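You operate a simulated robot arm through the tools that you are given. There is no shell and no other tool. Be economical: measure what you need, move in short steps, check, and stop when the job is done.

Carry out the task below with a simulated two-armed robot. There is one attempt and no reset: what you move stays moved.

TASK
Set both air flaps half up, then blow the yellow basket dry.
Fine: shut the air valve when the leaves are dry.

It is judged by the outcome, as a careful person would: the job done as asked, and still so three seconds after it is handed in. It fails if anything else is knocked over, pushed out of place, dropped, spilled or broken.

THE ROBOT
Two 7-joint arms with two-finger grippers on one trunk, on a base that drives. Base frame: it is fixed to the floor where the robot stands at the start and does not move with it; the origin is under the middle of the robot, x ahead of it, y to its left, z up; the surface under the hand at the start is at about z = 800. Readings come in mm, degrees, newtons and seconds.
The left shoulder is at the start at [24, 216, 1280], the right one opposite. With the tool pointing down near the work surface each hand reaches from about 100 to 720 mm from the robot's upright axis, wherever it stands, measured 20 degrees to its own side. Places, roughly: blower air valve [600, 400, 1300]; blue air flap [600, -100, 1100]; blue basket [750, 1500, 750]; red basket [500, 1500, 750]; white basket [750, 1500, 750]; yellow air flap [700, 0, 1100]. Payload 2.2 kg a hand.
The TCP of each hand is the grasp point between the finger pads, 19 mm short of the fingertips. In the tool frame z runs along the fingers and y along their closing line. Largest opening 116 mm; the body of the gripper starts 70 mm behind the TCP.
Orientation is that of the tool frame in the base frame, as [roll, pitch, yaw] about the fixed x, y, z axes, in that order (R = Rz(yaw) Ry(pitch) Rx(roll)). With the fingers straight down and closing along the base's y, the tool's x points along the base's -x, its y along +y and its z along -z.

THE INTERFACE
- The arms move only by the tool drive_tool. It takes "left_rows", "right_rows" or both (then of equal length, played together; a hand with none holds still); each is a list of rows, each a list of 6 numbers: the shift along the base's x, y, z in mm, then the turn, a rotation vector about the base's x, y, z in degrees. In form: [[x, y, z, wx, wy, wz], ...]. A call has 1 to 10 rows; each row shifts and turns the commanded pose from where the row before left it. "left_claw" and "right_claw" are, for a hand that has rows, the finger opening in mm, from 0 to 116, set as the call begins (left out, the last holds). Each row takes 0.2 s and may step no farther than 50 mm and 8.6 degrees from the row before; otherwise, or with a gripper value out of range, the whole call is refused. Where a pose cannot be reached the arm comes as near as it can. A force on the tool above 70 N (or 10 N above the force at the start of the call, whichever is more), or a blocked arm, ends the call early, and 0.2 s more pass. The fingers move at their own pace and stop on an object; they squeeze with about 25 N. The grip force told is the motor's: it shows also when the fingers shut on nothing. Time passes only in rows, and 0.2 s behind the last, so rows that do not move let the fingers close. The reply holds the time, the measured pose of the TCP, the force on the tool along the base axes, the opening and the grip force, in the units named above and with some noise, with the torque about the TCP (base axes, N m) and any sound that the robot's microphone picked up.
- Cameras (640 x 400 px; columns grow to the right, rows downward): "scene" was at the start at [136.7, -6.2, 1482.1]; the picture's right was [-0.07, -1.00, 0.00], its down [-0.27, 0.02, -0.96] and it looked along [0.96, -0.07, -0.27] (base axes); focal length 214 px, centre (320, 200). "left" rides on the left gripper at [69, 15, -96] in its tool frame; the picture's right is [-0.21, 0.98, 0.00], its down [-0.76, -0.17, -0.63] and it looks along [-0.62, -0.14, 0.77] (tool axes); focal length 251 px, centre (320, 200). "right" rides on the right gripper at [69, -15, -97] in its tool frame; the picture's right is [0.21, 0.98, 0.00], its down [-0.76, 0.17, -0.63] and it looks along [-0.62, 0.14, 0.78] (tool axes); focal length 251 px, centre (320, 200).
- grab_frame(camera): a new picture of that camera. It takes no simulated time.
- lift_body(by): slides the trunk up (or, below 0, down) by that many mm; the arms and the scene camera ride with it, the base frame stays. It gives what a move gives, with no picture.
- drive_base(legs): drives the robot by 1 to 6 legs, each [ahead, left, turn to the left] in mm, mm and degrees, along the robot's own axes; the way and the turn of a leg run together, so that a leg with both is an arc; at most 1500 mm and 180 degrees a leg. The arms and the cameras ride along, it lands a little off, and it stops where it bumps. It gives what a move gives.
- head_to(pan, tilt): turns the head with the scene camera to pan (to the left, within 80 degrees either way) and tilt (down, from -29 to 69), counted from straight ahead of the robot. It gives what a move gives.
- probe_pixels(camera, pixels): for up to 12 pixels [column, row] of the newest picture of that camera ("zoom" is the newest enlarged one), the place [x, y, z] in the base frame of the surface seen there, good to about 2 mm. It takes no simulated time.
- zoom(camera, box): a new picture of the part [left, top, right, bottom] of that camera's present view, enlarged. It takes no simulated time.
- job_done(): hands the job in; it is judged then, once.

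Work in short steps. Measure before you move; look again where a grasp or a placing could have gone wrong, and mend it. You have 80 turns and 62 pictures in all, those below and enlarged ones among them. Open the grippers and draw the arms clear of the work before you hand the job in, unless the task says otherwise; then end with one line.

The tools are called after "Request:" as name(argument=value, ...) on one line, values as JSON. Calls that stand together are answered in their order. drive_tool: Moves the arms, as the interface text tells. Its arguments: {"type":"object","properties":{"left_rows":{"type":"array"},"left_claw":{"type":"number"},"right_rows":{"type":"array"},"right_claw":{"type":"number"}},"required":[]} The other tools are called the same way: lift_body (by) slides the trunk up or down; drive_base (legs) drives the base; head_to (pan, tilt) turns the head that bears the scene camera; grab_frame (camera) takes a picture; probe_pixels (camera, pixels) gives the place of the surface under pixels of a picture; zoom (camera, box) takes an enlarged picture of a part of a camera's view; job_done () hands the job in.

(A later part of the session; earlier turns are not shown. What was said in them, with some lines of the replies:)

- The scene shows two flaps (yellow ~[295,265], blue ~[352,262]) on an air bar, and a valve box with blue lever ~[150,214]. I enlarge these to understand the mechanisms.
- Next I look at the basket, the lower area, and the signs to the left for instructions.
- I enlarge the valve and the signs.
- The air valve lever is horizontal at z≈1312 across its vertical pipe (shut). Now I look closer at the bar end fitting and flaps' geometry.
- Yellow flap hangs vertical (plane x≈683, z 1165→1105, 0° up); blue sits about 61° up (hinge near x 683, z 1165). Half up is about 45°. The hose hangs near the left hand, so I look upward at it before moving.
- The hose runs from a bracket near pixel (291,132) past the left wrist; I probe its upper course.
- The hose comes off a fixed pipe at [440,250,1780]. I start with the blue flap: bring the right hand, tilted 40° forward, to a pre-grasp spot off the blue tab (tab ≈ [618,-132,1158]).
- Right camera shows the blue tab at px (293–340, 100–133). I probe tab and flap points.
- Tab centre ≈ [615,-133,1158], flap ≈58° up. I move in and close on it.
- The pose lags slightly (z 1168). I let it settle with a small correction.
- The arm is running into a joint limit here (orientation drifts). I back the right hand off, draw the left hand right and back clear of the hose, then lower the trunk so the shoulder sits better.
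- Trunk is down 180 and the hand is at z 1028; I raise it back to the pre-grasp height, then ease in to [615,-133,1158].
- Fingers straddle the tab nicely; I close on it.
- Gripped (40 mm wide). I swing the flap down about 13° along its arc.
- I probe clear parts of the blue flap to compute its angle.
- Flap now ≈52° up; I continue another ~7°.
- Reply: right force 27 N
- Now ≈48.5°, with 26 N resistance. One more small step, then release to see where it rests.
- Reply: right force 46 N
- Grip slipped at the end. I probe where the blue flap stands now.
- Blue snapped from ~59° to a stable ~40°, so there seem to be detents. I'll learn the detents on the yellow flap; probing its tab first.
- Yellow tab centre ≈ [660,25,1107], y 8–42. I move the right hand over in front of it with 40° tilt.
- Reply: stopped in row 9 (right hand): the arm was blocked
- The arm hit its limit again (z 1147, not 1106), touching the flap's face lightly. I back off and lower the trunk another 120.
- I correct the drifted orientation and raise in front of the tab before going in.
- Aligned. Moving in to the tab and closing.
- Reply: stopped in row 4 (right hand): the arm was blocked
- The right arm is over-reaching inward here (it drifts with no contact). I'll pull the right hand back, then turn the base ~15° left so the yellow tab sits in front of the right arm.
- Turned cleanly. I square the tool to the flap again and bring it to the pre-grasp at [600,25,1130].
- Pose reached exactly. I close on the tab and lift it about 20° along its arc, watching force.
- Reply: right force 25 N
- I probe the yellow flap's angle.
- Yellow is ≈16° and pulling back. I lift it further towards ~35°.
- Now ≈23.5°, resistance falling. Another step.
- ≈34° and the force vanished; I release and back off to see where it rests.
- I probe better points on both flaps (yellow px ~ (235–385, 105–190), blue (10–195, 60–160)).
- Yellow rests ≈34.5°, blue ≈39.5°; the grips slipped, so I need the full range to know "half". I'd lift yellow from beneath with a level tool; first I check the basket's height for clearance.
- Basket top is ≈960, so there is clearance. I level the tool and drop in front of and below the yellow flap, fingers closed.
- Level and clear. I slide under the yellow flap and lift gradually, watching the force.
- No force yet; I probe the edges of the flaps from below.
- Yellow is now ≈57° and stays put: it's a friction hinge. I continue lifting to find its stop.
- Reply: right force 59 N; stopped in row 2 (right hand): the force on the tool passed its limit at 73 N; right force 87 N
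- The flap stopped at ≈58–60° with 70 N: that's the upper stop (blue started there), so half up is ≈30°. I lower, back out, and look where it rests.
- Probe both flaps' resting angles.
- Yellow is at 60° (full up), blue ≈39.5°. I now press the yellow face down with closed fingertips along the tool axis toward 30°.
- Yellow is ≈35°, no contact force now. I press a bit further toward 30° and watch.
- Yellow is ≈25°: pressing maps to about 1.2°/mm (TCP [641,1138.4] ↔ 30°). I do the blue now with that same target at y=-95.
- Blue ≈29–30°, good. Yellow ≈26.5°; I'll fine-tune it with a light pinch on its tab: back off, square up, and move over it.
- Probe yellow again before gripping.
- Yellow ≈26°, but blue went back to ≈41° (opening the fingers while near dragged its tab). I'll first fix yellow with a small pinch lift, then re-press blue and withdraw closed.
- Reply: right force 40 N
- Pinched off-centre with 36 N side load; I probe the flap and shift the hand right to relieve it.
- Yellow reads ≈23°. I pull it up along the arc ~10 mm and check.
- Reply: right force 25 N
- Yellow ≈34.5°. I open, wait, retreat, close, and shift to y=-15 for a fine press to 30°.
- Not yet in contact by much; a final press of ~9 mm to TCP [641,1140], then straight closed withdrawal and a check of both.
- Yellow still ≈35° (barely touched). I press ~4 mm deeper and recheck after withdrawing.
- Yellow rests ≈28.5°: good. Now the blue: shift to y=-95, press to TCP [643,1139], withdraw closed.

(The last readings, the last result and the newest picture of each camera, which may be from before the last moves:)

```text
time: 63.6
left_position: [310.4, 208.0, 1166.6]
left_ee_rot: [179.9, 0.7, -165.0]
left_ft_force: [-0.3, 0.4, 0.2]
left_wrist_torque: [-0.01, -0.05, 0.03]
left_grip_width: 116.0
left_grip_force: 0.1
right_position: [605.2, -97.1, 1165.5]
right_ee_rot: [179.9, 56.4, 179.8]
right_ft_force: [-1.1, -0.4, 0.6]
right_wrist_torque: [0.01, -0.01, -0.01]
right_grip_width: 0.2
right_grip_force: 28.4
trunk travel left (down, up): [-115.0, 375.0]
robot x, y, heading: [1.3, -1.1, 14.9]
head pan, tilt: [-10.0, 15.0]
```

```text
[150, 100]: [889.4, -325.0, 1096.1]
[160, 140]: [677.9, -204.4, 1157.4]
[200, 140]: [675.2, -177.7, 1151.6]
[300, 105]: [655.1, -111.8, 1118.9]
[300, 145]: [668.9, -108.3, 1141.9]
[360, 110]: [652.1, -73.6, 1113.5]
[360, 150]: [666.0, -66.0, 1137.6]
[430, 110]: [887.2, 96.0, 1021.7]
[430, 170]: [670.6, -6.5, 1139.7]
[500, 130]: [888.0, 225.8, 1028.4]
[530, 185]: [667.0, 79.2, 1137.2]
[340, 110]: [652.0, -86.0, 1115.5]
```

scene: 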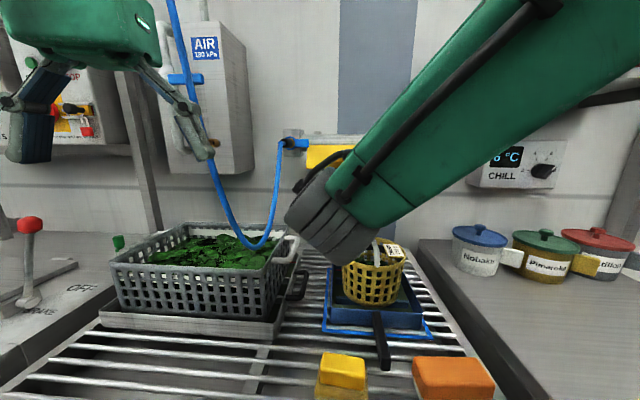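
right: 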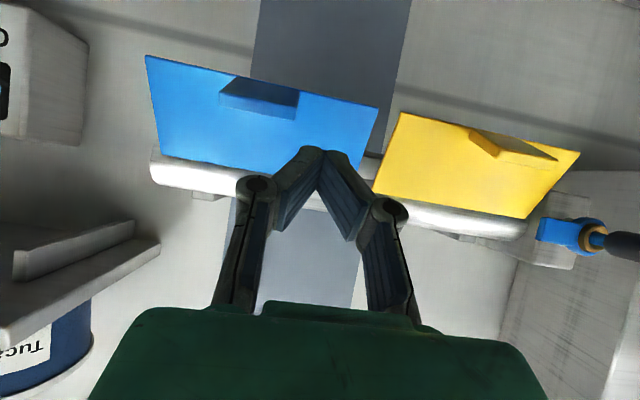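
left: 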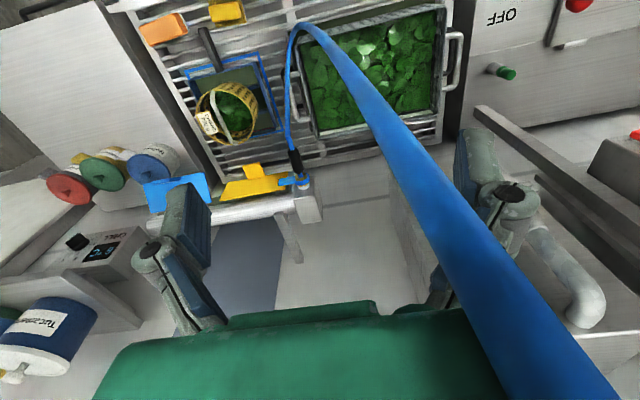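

Both flaps ≈30° (blue 30.5°, yellow 28.5°). Now the valve: I draw the right hand back and take the left hand left around behind the hose while levelling it forward, then raise the trunk 180.

Request:
drive_tool(right_rows=[[-35, 0, 5, 0, 0, 0], [-35, -10, 5, 0, 0, 0], [-35, -10, 0, 0, 0, 0], [-30, -10, 0, 0, 0, 0], [0, 0, 0, 0, 0, 0], [0, 0, 0, 0, 0, 0], [0, 0, 0, 0, 0, 0], [0, 0, 0, 0, 0, 0], [0, 0, 0, 0, 0, 0], [0, 0, 0, 0, 0, 0]], left_rows=[[0, 34, 0, 0, 0, 0], [0, 34, 0, 2.2, -8.2, 0], [0, 34, 0, 2.2, -8.2, 0], [0, 34, 0, 2.2, -8.2, 0], [5, 34, 0, 2.2, -8.2, 0], [30, 0, 0, 2.2, -8.2, 0], [30, 0, 0, 2.2, -8.2, 0], [30, 0, 0, 2.2, -8.2, 0], [30, 0, 0, 2.2, -8.2, 0], [30, 0, 0, 2.2, -8.2, 0]], left_claw=0)

Request:
lift_body(by=180)

Request:
head_to(pan=20, tilt=15)

Request:
grab_frame(camera="scene")

```text
time: 65.8
left_position: [465.5, 381.4, 1165.3]
left_ee_rot: [179.6, 77.0, -165.3]
left_ft_force: [0.3, 0.6, -0.4]
left_wrist_torque: [0.0, -0.03, 0.02]
left_grip_width: 0.0
left_grip_force: 25.5
right_position: [470.0, -124.4, 1176.3]
right_ee_rot: [-179.8, 56.5, -179.9]
right_ft_force: [0.7, 0.3, -0.1]
right_wrist_torque: [0.0, 0.05, 0.04]
right_grip_width: 0.0
right_grip_force: 28.8
trunk travel left (down, up): [-115.0, 375.0]
robot x, y, heading: [4.0, -2.1, 15.1]
head pan, tilt: [-10.0, 15.0]
```

```text
time: 67.8
left_position: [463.1, 381.1, 1346.0]
left_ee_rot: [179.6, 77.1, -165.3]
left_ft_force: [0.1, -0.1, 0.5]
left_wrist_torque: [0.0, 0.01, 0.0]
left_grip_width: 0.0
left_grip_force: 25.0
right_position: [468.0, -125.4, 1356.7]
right_ee_rot: [-180.0, 56.6, 180.0]
right_ft_force: [0.1, 0.2, 0.7]
right_wrist_torque: [-0.01, -0.02, -0.01]
right_grip_width: 0.0
right_grip_force: 28.5
trunk travel left (down, up): [-295.0, 195.0]
robot x, y, heading: [-1.3, -1.7, 15.2]
head pan, tilt: [-10.0, 15.0]
```

```text
time: 68.8
left_position: [464.7, 381.6, 1346.4]
left_ee_rot: [179.6, 77.2, -165.4]
left_ft_force: [-0.5, 0.3, 0.2]
left_wrist_torque: [0.0, -0.04, 0.02]
left_grip_width: 0.0
left_grip_force: 24.9
right_position: [468.7, -126.6, 1356.0]
right_ee_rot: [-179.9, 56.7, -180.0]
right_ft_force: [-1.3, -0.4, 1.5]
right_wrist_torque: [-0.01, -0.01, -0.01]
right_grip_width: 0.1
right_grip_force: 28.3
trunk travel left (down, up): [-295.0, 195.0]
robot x, y, heading: [-1.6, -1.1, 14.9]
head pan, tilt: [20.0, 15.0]
```

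```text
12 pictures are left
```

scene: 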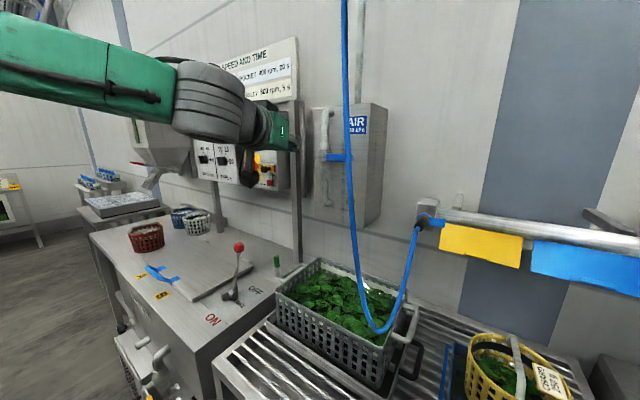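

The hand is left of the hose and the valve lever is visible at (335,157). I enlarge and probe the valve.

Request:
zoom(camera="scene", box=[290, 95, 400, 225])

Request:
probe_pixels(camera="scene", pixels=[[342, 157], [335, 157], [328, 157], [323, 156], [318, 157], [324, 130], [324, 180], [334, 153], [334, 161]])

```text
3.08 times, centred on (345, 160) of scene
```

zoom: 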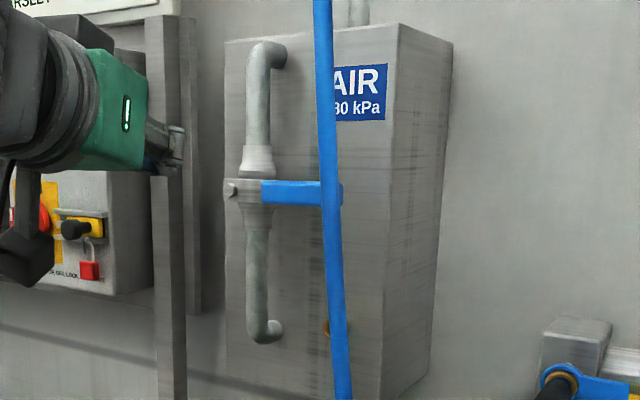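

```text
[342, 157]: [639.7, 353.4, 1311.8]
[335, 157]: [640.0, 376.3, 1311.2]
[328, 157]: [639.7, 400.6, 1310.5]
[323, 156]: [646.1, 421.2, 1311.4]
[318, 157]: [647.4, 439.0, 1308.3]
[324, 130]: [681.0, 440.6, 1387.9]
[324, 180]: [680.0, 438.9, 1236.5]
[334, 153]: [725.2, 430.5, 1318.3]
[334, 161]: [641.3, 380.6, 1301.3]
```

Lever: y 331→400 at x≈640, z≈1311, pivot near y≈437. I bring the closed left fingers over it and press down a little to test the opening direction.

Request:
drive_tool(left_rows=[[42, -6, 3, 0, 0, 0], [42, -6, 3, 0, 0, 0], [42, -6, 0, 0, 0, 0], [42, -6, 0, 0, 0, 0], [0, 0, 0, 0, 0, 0]])

Request:
drive_tool(left_rows=[[0, 0, -10, 0, 0, 0], [0, 0, -8, 0, 0, 0], [0, 0, -6, 0, 0, 0], [0, 0, -6, 0, 0, 0], [0, 0, -6, 0, 0, 0]])

Request:
zoom(camera="scene", box=[290, 95, 400, 225])

```text
time: 70.0
left_position: [631.1, 353.9, 1355.4]
left_ee_rot: [179.4, 77.1, -165.5]
left_ft_force: [0.0, -0.8, 1.1]
left_wrist_torque: [-0.01, 0.01, 0.0]
left_grip_width: 0.0
left_grip_force: 25.1
right_position: [467.2, -126.8, 1357.3]
right_ee_rot: [180.0, 56.7, 179.9]
right_ft_force: [-0.5, -0.6, -0.7]
right_wrist_torque: [0.0, -0.01, 0.03]
right_grip_width: 0.0
right_grip_force: 28.7
trunk travel left (down, up): [-295.0, 195.0]
robot x, y, heading: [-1.6, -3.5, 14.8]
head pan, tilt: [20.0, 15.0]
```

```text
time: 71.2
left_position: [630.9, 355.6, 1333.0]
left_ee_rot: [179.6, 78.6, -165.0]
left_ft_force: [24.0, 6.6, 56.3]
left_wrist_torque: [0.45, -1.2, -0.02]
left_grip_width: 6.0
left_grip_force: 28.5
right_position: [468.2, -129.9, 1358.1]
right_ee_rot: [179.9, 56.6, 179.7]
right_ft_force: [-0.6, -0.9, 0.5]
right_wrist_torque: [0.0, 0.02, -0.01]
right_grip_width: 0.0
right_grip_force: 28.7
trunk travel left (down, up): [-295.0, 195.0]
robot x, y, heading: [-0.5, 0.3, 14.9]
head pan, tilt: [20.0, 15.0]
```

```text
3.08 times, centred on (345, 160) of scene
```

zoom: 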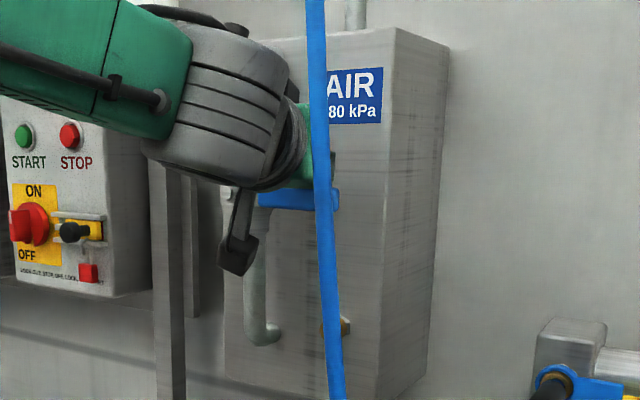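

Down is a firm stop (56 N), so the valve opens upward. I lift off, go round below the lever, and push up gently.

Request:
drive_tool(left_rows=[[0, 0, 25, 0, 0, 0], [-40, 0, 0, 0, 0, 0], [-40, 0, 0, 0, 0, 0], [0, 0, -43, 0, 0, 0], [0, 0, -43, 0, 0, 0], [40, 0, 0, 0, 0, 0], [40, 0, 0, 0, 0, 0], [0, 0, 0, 0, 0, 0]], left_claw=0)

Request:
drive_tool(left_rows=[[0, 0, 10, 0, 0, 0], [0, 0, 10, 0, 0, 0], [0, 0, 10, 0, 0, 0], [0, 0, 8, 0, 0, 0]])

```text
time: 73.0
left_position: [630.1, 356.2, 1258.8]
left_ee_rot: [179.2, 77.3, -165.8]
left_ft_force: [0.1, 1.0, 0.2]
left_wrist_torque: [-0.02, 0.05, 0.02]
left_grip_width: 0.0
left_grip_force: 28.4
right_position: [466.8, -128.0, 1358.1]
right_ee_rot: [179.9, 56.7, 179.8]
right_ft_force: [0.1, -0.1, 0.2]
right_wrist_torque: [0.0, -0.01, 0.01]
right_grip_width: 0.3
right_grip_force: 28.9
trunk travel left (down, up): [-295.0, 195.0]
robot x, y, heading: [-2.5, 0.0, 14.6]
head pan, tilt: [20.0, 15.0]
```

```text
time: 74.0
left_position: [631.6, 357.4, 1295.1]
left_ee_rot: [179.4, 77.1, -165.7]
left_ft_force: [1.1, 0.2, -0.8]
left_wrist_torque: [-0.01, 0.02, -0.01]
left_grip_width: 0.0
left_grip_force: 28.2
right_position: [469.8, -126.2, 1356.7]
right_ee_rot: [179.9, 56.5, 179.9]
right_ft_force: [-0.2, 0.3, 0.6]
right_wrist_torque: [0.03, 0.03, -0.01]
right_grip_width: 0.1
right_grip_force: 28.2
trunk travel left (down, up): [-295.0, 195.0]
robot x, y, heading: [-1.0, -1.7, 15.0]
head pan, tilt: [20.0, 15.0]
```

No resistance yet; I continue along the opening arc.

Request:
drive_tool(left_rows=[[0, 0, 12, 0, 0, 0], [0, 1, 12, 0, 0, 0], [0, 1, 12, 0, 0, 0], [0, 6, 11, 0, 0, 0], [0, 7, 11, 0, 0, 0], [0, 8, 12, 0, 0, 0], [0, 9, 7, 0, 0, 0], [0, 10, 6, 0, 0, 0], [0, 9, 4, 0, 0, 0]])

Request:
zoom(camera="scene", box=[290, 65, 400, 195])

```text
time: 76.0
left_position: [632.1, 406.0, 1380.7]
left_ee_rot: [179.3, 77.2, -165.7]
left_ft_force: [0.7, -1.3, 0.0]
left_wrist_torque: [-0.01, -0.04, -0.05]
left_grip_width: 0.1
left_grip_force: 28.2
right_position: [469.0, -126.5, 1356.9]
right_ee_rot: [-180.0, 56.5, 180.0]
right_ft_force: [0.8, -0.3, 0.8]
right_wrist_torque: [0.0, -0.02, 0.04]
right_grip_width: 0.0
right_grip_force: 27.9
trunk travel left (down, up): [-295.0, 195.0]
robot x, y, heading: [-1.1, -0.0, 15.0]
head pan, tilt: [20.0, 15.0]
```

```text
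3.08 times, centred on (345, 130) of scene
```

zoom: 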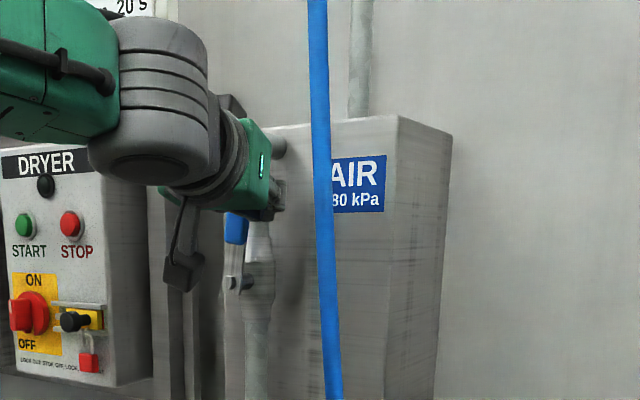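

The lever is now upright, but no sound is reported. I push slightly further to be sure it's fully open and wait.

Request:
drive_tool(left_rows=[[0, 5, 2, 0, 0, 0], [0, 5, 1, 0, 0, 0], [0, 5, 0, 0, 0, 0], [0, 0, 0, 0, 0, 0], [0, 0, 0, 0, 0, 0]])

Request:
zoom(camera="scene", box=[290, 65, 400, 195])

Request:
grab_frame(camera="right")

```text
time: 77.2
left_position: [632.4, 418.7, 1384.0]
left_ee_rot: [179.1, 77.2, -165.9]
left_ft_force: [-0.7, -6.5, -1.4]
left_wrist_torque: [0.03, 0.02, -0.01]
left_grip_width: 0.0
left_grip_force: 28.3
right_position: [467.8, -127.7, 1357.3]
right_ee_rot: [179.8, 56.6, 179.8]
right_ft_force: [-0.1, -0.6, 0.7]
right_wrist_torque: [0.01, -0.01, 0.03]
right_grip_width: 0.0
right_grip_force: 28.8
trunk travel left (down, up): [-295.0, 195.0]
robot x, y, heading: [3.8, -2.2, 14.5]
head pan, tilt: [20.0, 15.0]
```

```text
3.08 times, centred on (345, 130) of scene
```

zoom: 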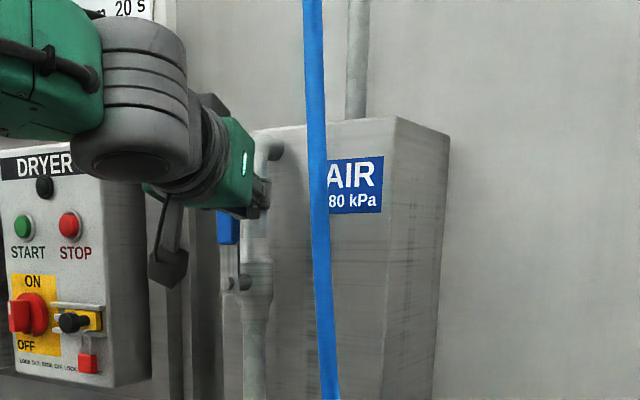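

```text
7 pictures are left
```

right: 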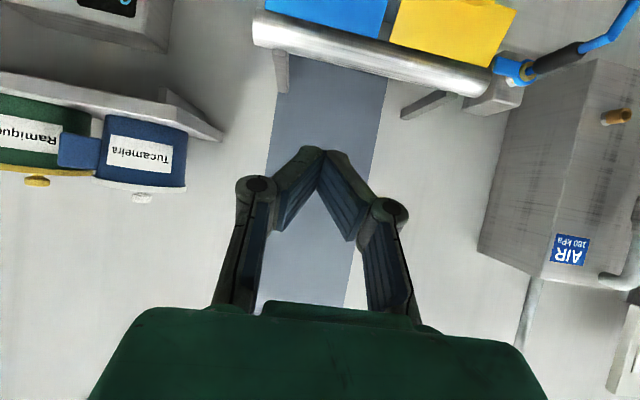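

The valve is against its open stop. I wait 2 s with the hand still and listen, then look at the basket.

Request:
drive_tool(left_rows=[[0, -3, 0, 0, 0, 0], [0, 0, 0, 0, 0, 0], [0, 0, 0, 0, 0, 0], [0, 0, 0, 0, 0, 0], [0, 0, 0, 0, 0, 0], [0, 0, 0, 0, 0, 0], [0, 0, 0, 0, 0, 0], [0, 0, 0, 0, 0, 0], [0, 0, 0, 0, 0, 0], [0, 0, 0, 0, 0, 0]])

Request:
head_to(pan=-20, tilt=35)

Request:
grab_frame(camera="scene")

```text
time: 79.4
left_position: [631.2, 418.5, 1383.1]
left_ee_rot: [179.3, 77.1, -165.7]
left_ft_force: [-0.2, -2.0, 1.2]
left_wrist_torque: [0.03, 0.02, -0.02]
left_grip_width: 0.4
left_grip_force: 28.4
right_position: [470.0, -126.6, 1356.8]
right_ee_rot: [179.9, 56.5, 179.9]
right_ft_force: [0.1, 0.9, 0.7]
right_wrist_torque: [-0.04, -0.01, -0.01]
right_grip_width: 0.0
right_grip_force: 27.9
trunk travel left (down, up): [-295.0, 195.0]
robot x, y, heading: [-2.3, -1.5, 15.0]
head pan, tilt: [20.0, 15.0]
```

```text
time: 80.5
left_position: [633.0, 417.6, 1383.2]
left_ee_rot: [179.4, 77.1, -165.6]
left_ft_force: [-0.3, -1.4, 0.6]
left_wrist_torque: [0.03, -0.01, -0.04]
left_grip_width: 0.0
left_grip_force: 28.3
right_position: [468.3, -127.0, 1356.8]
right_ee_rot: [179.9, 56.6, 179.9]
right_ft_force: [0.8, -0.8, 0.1]
right_wrist_torque: [0.02, 0.0, -0.02]
right_grip_width: 0.0
right_grip_force: 28.4
trunk travel left (down, up): [-295.0, 195.0]
robot x, y, heading: [1.9, 2.3, 14.9]
head pan, tilt: [-20.0, 35.0]
```

```text
6 pictures are left
```

scene: 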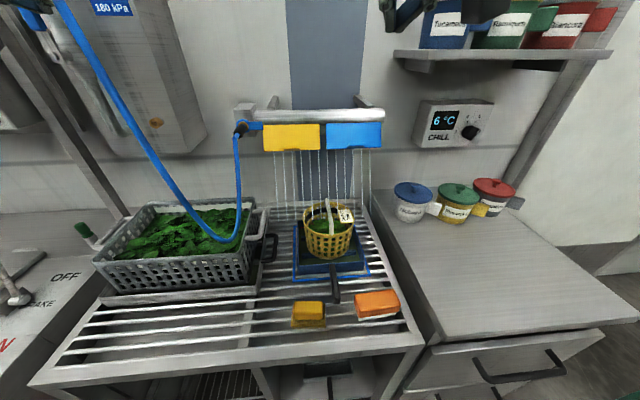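

Air jets (white lines) are now blowing from under the flaps. I enlarge to see whether they hit the basket.

Request:
zoom(camera="scene", box=[240, 100, 400, 290])

Request:
probe_pixels(camera="zoom", pixels=[[220, 130], [420, 130], [205, 230], [330, 250], [370, 270], [300, 290], [160, 240], [330, 200]])

```text
2.11 times, centred on (320, 195) of scene
```

zoom: 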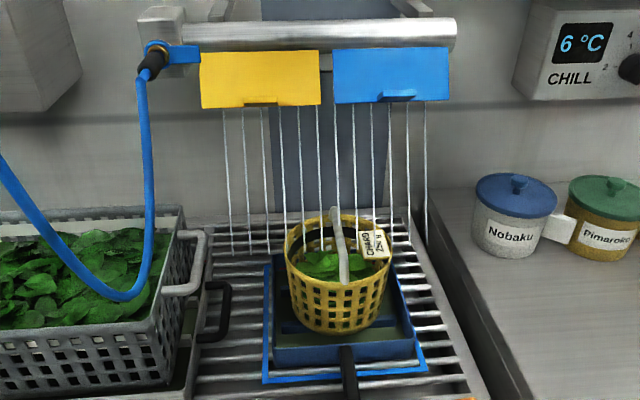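

```text
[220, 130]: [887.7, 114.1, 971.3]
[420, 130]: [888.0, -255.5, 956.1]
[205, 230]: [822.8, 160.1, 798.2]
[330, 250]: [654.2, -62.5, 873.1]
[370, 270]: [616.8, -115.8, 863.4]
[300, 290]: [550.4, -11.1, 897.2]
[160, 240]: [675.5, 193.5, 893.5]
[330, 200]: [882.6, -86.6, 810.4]
```

The jets lean toward the robot and meet the basket's mouth. I look closely at the leaves for wetness.

Request:
zoom(camera="scene", box=[300, 195, 360, 250])

```text
7.27 times, centred on (330, 222) of scene
```

zoom: 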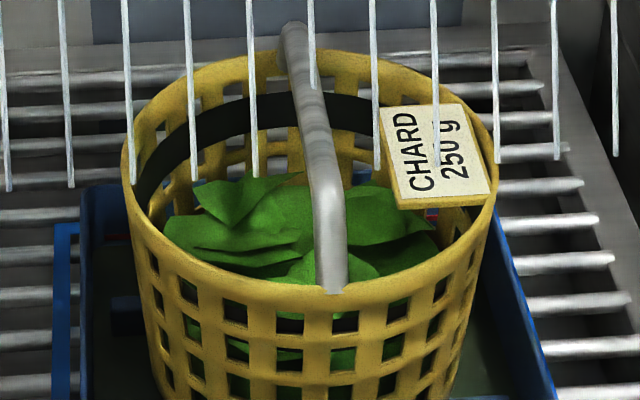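

The jets enter the basket; leaves look matte mid-green. I keep blowing another ~6 s, then compare.

Request:
drive_tool(left_rows=[[0, 0, 0, 0, 0, 0], [0, 0, 0, 0, 0, 0], [0, 0, 0, 0, 0, 0], [0, 0, 0, 0, 0, 0], [0, 0, 0, 0, 0, 0], [0, 0, 0, 0, 0, 0], [0, 0, 0, 0, 0, 0], [0, 0, 0, 0, 0, 0], [0, 0, 0, 0, 0, 0], [0, 0, 0, 0, 0, 0]])

Request:
drive_tool(left_rows=[[0, 0, 0, 0, 0, 0], [0, 0, 0, 0, 0, 0], [0, 0, 0, 0, 0, 0], [0, 0, 0, 0, 0, 0], [0, 0, 0, 0, 0, 0], [0, 0, 0, 0, 0, 0], [0, 0, 0, 0, 0, 0], [0, 0, 0, 0, 0, 0], [0, 0, 0, 0, 0, 0], [0, 0, 0, 0, 0, 0]])

Request:
drive_tool(left_rows=[[0, 0, 0, 0, 0, 0], [0, 0, 0, 0, 0, 0], [0, 0, 0, 0, 0, 0], [0, 0, 0, 0, 0, 0], [0, 0, 0, 0, 0, 0], [0, 0, 0, 0, 0, 0], [0, 0, 0, 0, 0, 0], [0, 0, 0, 0, 0, 0], [0, 0, 0, 0, 0, 0], [0, 0, 0, 0, 0, 0]])

Request:
zoom(camera="scene", box=[300, 195, 360, 250])

```text
time: 82.7
left_position: [632.7, 420.3, 1382.9]
left_ee_rot: [179.3, 77.1, -165.6]
left_ft_force: [-0.6, -2.1, 0.1]
left_wrist_torque: [0.0, 0.02, -0.01]
left_grip_width: 0.2
left_grip_force: 28.0
right_position: [469.4, -126.7, 1357.1]
right_ee_rot: [179.9, 56.7, 179.9]
right_ft_force: [0.3, 1.1, 1.3]
right_wrist_torque: [0.0, -0.05, 0.01]
right_grip_width: 0.0
right_grip_force: 28.1
trunk travel left (down, up): [-295.0, 195.0]
robot x, y, heading: [-3.6, -0.8, 14.7]
head pan, tilt: [-20.0, 35.0]
```

```text
time: 84.9
left_position: [631.9, 418.6, 1383.4]
left_ee_rot: [179.2, 77.0, -165.6]
left_ft_force: [-0.3, -1.8, 0.2]
left_wrist_torque: [0.0, 0.03, 0.0]
left_grip_width: 0.0
left_grip_force: 28.4
right_position: [469.7, -127.1, 1358.3]
right_ee_rot: [180.0, 56.5, 179.9]
right_ft_force: [-0.9, 0.4, 0.0]
right_wrist_torque: [-0.01, -0.01, -0.01]
right_grip_width: 0.2
right_grip_force: 28.4
trunk travel left (down, up): [-295.0, 195.0]
robot x, y, heading: [2.0, 0.1, 15.0]
head pan, tilt: [-20.0, 35.0]
```

```text
time: 87.1
left_position: [632.7, 418.8, 1384.2]
left_ee_rot: [179.4, 77.1, -165.7]
left_ft_force: [-0.5, -2.1, 0.5]
left_wrist_torque: [0.0, 0.03, -0.03]
left_grip_width: 0.0
left_grip_force: 28.8
right_position: [469.3, -128.2, 1357.3]
right_ee_rot: [-179.9, 56.6, 179.9]
right_ft_force: [0.5, 0.5, 0.1]
right_wrist_torque: [-0.01, 0.02, -0.02]
right_grip_width: 0.0
right_grip_force: 28.2
trunk travel left (down, up): [-295.0, 195.0]
robot x, y, heading: [-3.4, 0.1, 15.0]
head pan, tilt: [-20.0, 35.0]
```

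```text
7.27 times, centred on (330, 222) of scene
```

zoom: 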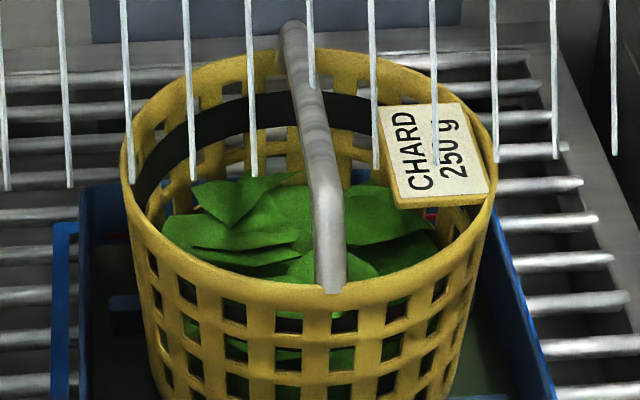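

Leaves look slightly brighter than 7 s ago; I blow ~8 s more and compare again.

Request:
drive_tool(left_rows=[[0, 0, 0, 0, 0, 0], [0, 0, 0, 0, 0, 0], [0, 0, 0, 0, 0, 0], [0, 0, 0, 0, 0, 0], [0, 0, 0, 0, 0, 0], [0, 0, 0, 0, 0, 0], [0, 0, 0, 0, 0, 0], [0, 0, 0, 0, 0, 0], [0, 0, 0, 0, 0, 0], [0, 0, 0, 0, 0, 0]])

Request:
drive_tool(left_rows=[[0, 0, 0, 0, 0, 0], [0, 0, 0, 0, 0, 0], [0, 0, 0, 0, 0, 0], [0, 0, 0, 0, 0, 0], [0, 0, 0, 0, 0, 0], [0, 0, 0, 0, 0, 0], [0, 0, 0, 0, 0, 0], [0, 0, 0, 0, 0, 0], [0, 0, 0, 0, 0, 0], [0, 0, 0, 0, 0, 0]])

Request:
drive_tool(left_rows=[[0, 0, 0, 0, 0, 0], [0, 0, 0, 0, 0, 0], [0, 0, 0, 0, 0, 0], [0, 0, 0, 0, 0, 0], [0, 0, 0, 0, 0, 0], [0, 0, 0, 0, 0, 0], [0, 0, 0, 0, 0, 0], [0, 0, 0, 0, 0, 0], [0, 0, 0, 0, 0, 0], [0, 0, 0, 0, 0, 0]])

Request:
drive_tool(left_rows=[[0, 0, 0, 0, 0, 0], [0, 0, 0, 0, 0, 0], [0, 0, 0, 0, 0, 0], [0, 0, 0, 0, 0, 0], [0, 0, 0, 0, 0, 0], [0, 0, 0, 0, 0, 0], [0, 0, 0, 0, 0, 0], [0, 0, 0, 0, 0, 0], [0, 0, 0, 0, 0, 0], [0, 0, 0, 0, 0, 0]])

Request:
zoom(camera="scene", box=[300, 195, 360, 250])

```text
time: 89.3
left_position: [632.0, 417.7, 1383.9]
left_ee_rot: [179.3, 77.1, -165.6]
left_ft_force: [-0.7, -0.8, 0.2]
left_wrist_torque: [0.01, 0.01, -0.01]
left_grip_width: 0.1
left_grip_force: 29.0
right_position: [469.5, -126.3, 1357.6]
right_ee_rot: [-179.9, 56.5, 180.0]
right_ft_force: [0.4, 0.9, -0.7]
right_wrist_torque: [-0.01, 0.02, -0.02]
right_grip_width: 0.0
right_grip_force: 28.3
trunk travel left (down, up): [-295.0, 195.0]
robot x, y, heading: [1.4, 0.4, 14.8]
head pan, tilt: [-20.0, 35.0]
```

```text
time: 91.5
left_position: [632.4, 418.9, 1383.2]
left_ee_rot: [179.3, 77.1, -165.7]
left_ft_force: [0.0, -1.8, 0.4]
left_wrist_torque: [0.02, -0.02, 0.02]
left_grip_width: 0.2
left_grip_force: 28.6
right_position: [470.2, -125.7, 1356.9]
right_ee_rot: [180.0, 56.6, 179.8]
right_ft_force: [-0.2, 0.0, -0.2]
right_wrist_torque: [0.04, 0.03, -0.01]
right_grip_width: 0.0
right_grip_force: 28.7
trunk travel left (down, up): [-295.0, 195.0]
robot x, y, heading: [1.2, 2.0, 15.0]
head pan, tilt: [-20.0, 35.0]
```

```text
time: 93.7
left_position: [631.8, 419.6, 1384.2]
left_ee_rot: [179.3, 77.1, -165.6]
left_ft_force: [-0.9, -0.8, -0.3]
left_wrist_torque: [0.04, -0.01, 0.0]
left_grip_width: 0.2
left_grip_force: 28.1
right_position: [469.4, -126.4, 1357.1]
right_ee_rot: [-179.9, 56.6, 179.9]
right_ft_force: [0.3, -0.2, 0.0]
right_wrist_torque: [0.02, 0.0, 0.01]
right_grip_width: 0.0
right_grip_force: 28.2
trunk travel left (down, up): [-295.0, 195.0]
robot x, y, heading: [-1.1, -0.8, 14.9]
head pan, tilt: [-20.0, 35.0]
```

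```text
time: 95.9
left_position: [632.7, 417.9, 1383.7]
left_ee_rot: [179.3, 77.0, -165.6]
left_ft_force: [-0.8, -2.5, -0.7]
left_wrist_torque: [0.04, -0.01, -0.01]
left_grip_width: 0.1
left_grip_force: 28.3
right_position: [469.6, -127.5, 1356.6]
right_ee_rot: [-180.0, 56.7, 179.9]
right_ft_force: [0.5, -0.5, 0.2]
right_wrist_torque: [0.01, 0.02, -0.02]
right_grip_width: 0.2
right_grip_force: 29.0
trunk travel left (down, up): [-295.0, 195.0]
robot x, y, heading: [-3.2, 2.7, 14.7]
head pan, tilt: [-20.0, 35.0]
```

```text
7.27 times, centred on (330, 222) of scene
```

zoom: 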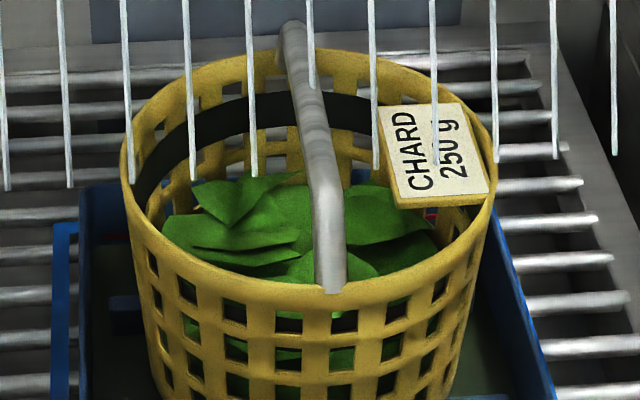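

No further change between the last two views, so the leaves are dry. Now I shut the valve: go round to the lever's left side.

Request:
drive_tool(left_rows=[[0, -6, 0, 0, 0, 0], [-40, 0, 0, 0, 0, 0], [-40, 0, 0, 0, 0, 0], [0, 35, 0, 0, 0, 0], [0, 35, 0, 0, 0, 0], [40, 0, 0, 0, 0, 0], [40, 0, 0, 0, 0, 0], [0, 0, 0, 0, 0, 0]])

Request:
drive_tool(left_rows=[[0, -12, 0, 0, 0, 0], [0, -12, 0, 0, 0, 0], [0, -12, 0, 0, 0, 0], [0, -12, 0, 0, 0, 0], [0, -14, -2, 0, 0, 0], [0, -14, -6, 0, 0, 0], [0, -12, -9, 0, 0, 0]])

```text
time: 97.7
left_position: [631.3, 480.1, 1388.1]
left_ee_rot: [179.0, 77.2, -166.0]
left_ft_force: [0.0, -0.4, -0.2]
left_wrist_torque: [-0.02, 0.05, -0.01]
left_grip_width: 0.0
left_grip_force: 28.2
right_position: [467.9, -128.9, 1358.4]
right_ee_rot: [179.8, 56.7, 179.7]
right_ft_force: [-0.8, -0.2, -0.2]
right_wrist_torque: [0.01, 0.01, 0.01]
right_grip_width: 0.0
right_grip_force: 28.5
trunk travel left (down, up): [-295.0, 195.0]
robot x, y, heading: [-1.4, -0.7, 15.0]
head pan, tilt: [-20.0, 35.0]
```

```text
time: 99.3
left_position: [633.5, 395.7, 1367.3]
left_ee_rot: [179.6, 77.0, -165.5]
left_ft_force: [-0.8, 0.4, 0.2]
left_wrist_torque: [0.0, 0.03, 0.02]
left_grip_width: 0.0
left_grip_force: 28.3
right_position: [469.1, -126.2, 1357.1]
right_ee_rot: [-179.9, 56.6, 179.9]
right_ft_force: [0.1, -0.1, 0.1]
right_wrist_torque: [-0.02, 0.0, 0.01]
right_grip_width: 0.0
right_grip_force: 28.7
trunk travel left (down, up): [-295.0, 195.0]
robot x, y, heading: [-2.3, -0.5, 14.8]
head pan, tilt: [-20.0, 35.0]
```

Continuing the arc down to the shut stop.

Request:
drive_tool(left_rows=[[0, -12, -8, 0, 0, 0], [0, -11, -8, 0, 0, 0], [0, -8, -8, 0, 0, 0], [0, -4, -6, 0, 0, 0], [0, 0, -5, 0, 0, 0], [0, 0, -4, 0, 0, 0], [0, 0, 0, 0, 0, 0]])

```text
time: 100.9
left_position: [630.8, 359.1, 1334.3]
left_ee_rot: [179.6, 77.8, -165.3]
left_ft_force: [12.7, 4.6, 32.3]
left_wrist_torque: [0.23, -0.66, 0.02]
left_grip_width: 6.0
left_grip_force: 28.4
right_position: [468.3, -127.3, 1358.5]
right_ee_rot: [179.8, 56.6, 179.8]
right_ft_force: [-0.5, 0.1, -0.5]
right_wrist_torque: [-0.03, 0.0, 0.0]
right_grip_width: 0.3
right_grip_force: 28.7
trunk travel left (down, up): [-295.0, 195.0]
robot x, y, heading: [2.2, -0.8, 14.8]
head pan, tilt: [-20.0, 35.0]
```

The lever is back on its shut stop. I withdraw the left hand, open both grippers, and look.

Request:
drive_tool(left_rows=[[0, 0, 22, 0, 0, 0], [-42, 6, 0, 0, 0, 0], [-42, 6, 0, 0, 0, 0], [-42, 6, 0, 0, 0, 0], [-42, 6, 0, 0, 0, 0], [0, 0, 0, 0, 0, 0]])

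Request:
drive_tool(left_rows=[[0, 0, 0, 0, 0, 0], [0, 0, 0, 0, 0, 0], [0, 0, 0, 0, 0, 0]], right_rows=[[-20, 0, 0, 0, 0, 0], [-20, 0, 0, 0, 0, 0], [0, 0, 0, 0, 0, 0]], left_claw=90, right_claw=90)

Request:
head_to(pan=0, tilt=22)

Request:
grab_frame(camera="scene")

```text
time: 102.3
left_position: [462.8, 388.8, 1349.5]
left_ee_rot: [179.9, 77.1, -165.0]
left_ft_force: [0.6, 0.3, 0.7]
left_wrist_torque: [-0.01, 0.01, -0.05]
left_grip_width: 0.0
left_grip_force: 29.4
right_position: [470.1, -123.4, 1358.4]
right_ee_rot: [-179.6, 56.5, -179.8]
right_ft_force: [0.2, 0.6, 0.0]
right_wrist_torque: [0.03, 0.02, 0.02]
right_grip_width: 0.2
right_grip_force: 28.3
trunk travel left (down, up): [-295.0, 195.0]
robot x, y, heading: [-3.4, 1.0, 14.8]
head pan, tilt: [-20.0, 35.0]
```

```text
time: 103.1
left_position: [463.5, 386.8, 1349.7]
left_ee_rot: [179.7, 77.1, -165.3]
left_ft_force: [0.0, 0.0, -0.7]
left_wrist_torque: [-0.03, -0.03, 0.02]
left_grip_width: 90.2
left_grip_force: 0.1
right_position: [428.9, -124.3, 1357.0]
right_ee_rot: [-179.8, 56.6, -180.0]
right_ft_force: [0.4, 0.5, 0.2]
right_wrist_torque: [0.04, 0.0, 0.0]
right_grip_width: 90.0
right_grip_force: 0.0
trunk travel left (down, up): [-295.0, 195.0]
robot x, y, heading: [1.9, -1.6, 15.0]
head pan, tilt: [-20.0, 35.0]
```

```text
time: 103.9
left_position: [462.5, 385.4, 1351.1]
left_ee_rot: [179.8, 77.1, -165.4]
left_ft_force: [-0.3, 0.1, 0.2]
left_wrist_torque: [0.01, 0.04, 0.03]
left_grip_width: 90.1
left_grip_force: 0.1
right_position: [427.7, -124.9, 1356.5]
right_ee_rot: [-179.9, 56.6, 179.9]
right_ft_force: [0.8, -0.4, -0.4]
right_wrist_torque: [0.01, 0.0, 0.04]
right_grip_width: 90.0
right_grip_force: 0.1
trunk travel left (down, up): [-295.0, 195.0]
robot x, y, heading: [-0.5, -3.4, 15.0]
head pan, tilt: [0.0, 22.0]
```

```text
1 pictures are left
```

scene: 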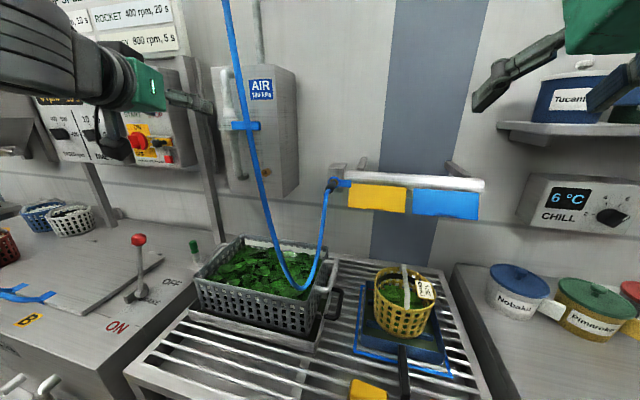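

The lever is horizontal, the jets are off, the basket is undisturbed. A last free probe of the flap angles.

Request:
probe_pixels(camera="scene", pixels=[[360, 205], [360, 190], [395, 208], [395, 192], [425, 211], [425, 196], [465, 215], [465, 197]])

```text
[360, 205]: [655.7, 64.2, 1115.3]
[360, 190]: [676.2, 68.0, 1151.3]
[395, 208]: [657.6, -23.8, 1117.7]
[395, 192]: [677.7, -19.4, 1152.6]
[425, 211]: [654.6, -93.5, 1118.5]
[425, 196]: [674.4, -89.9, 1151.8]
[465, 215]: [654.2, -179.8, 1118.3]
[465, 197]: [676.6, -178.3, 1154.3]
```

Both flaps are at about 30°, half of their 60° travel, the valve is shut and the hands are clear, so I hand in.

Request:
job_done()

```text
The job is handed in.
```

Both air flaps are set half up, the yellow basket was blown for about 20 seconds until the leaves stopped changing in the pictures, which I took as dry, and the air valve is shut with the jets off.
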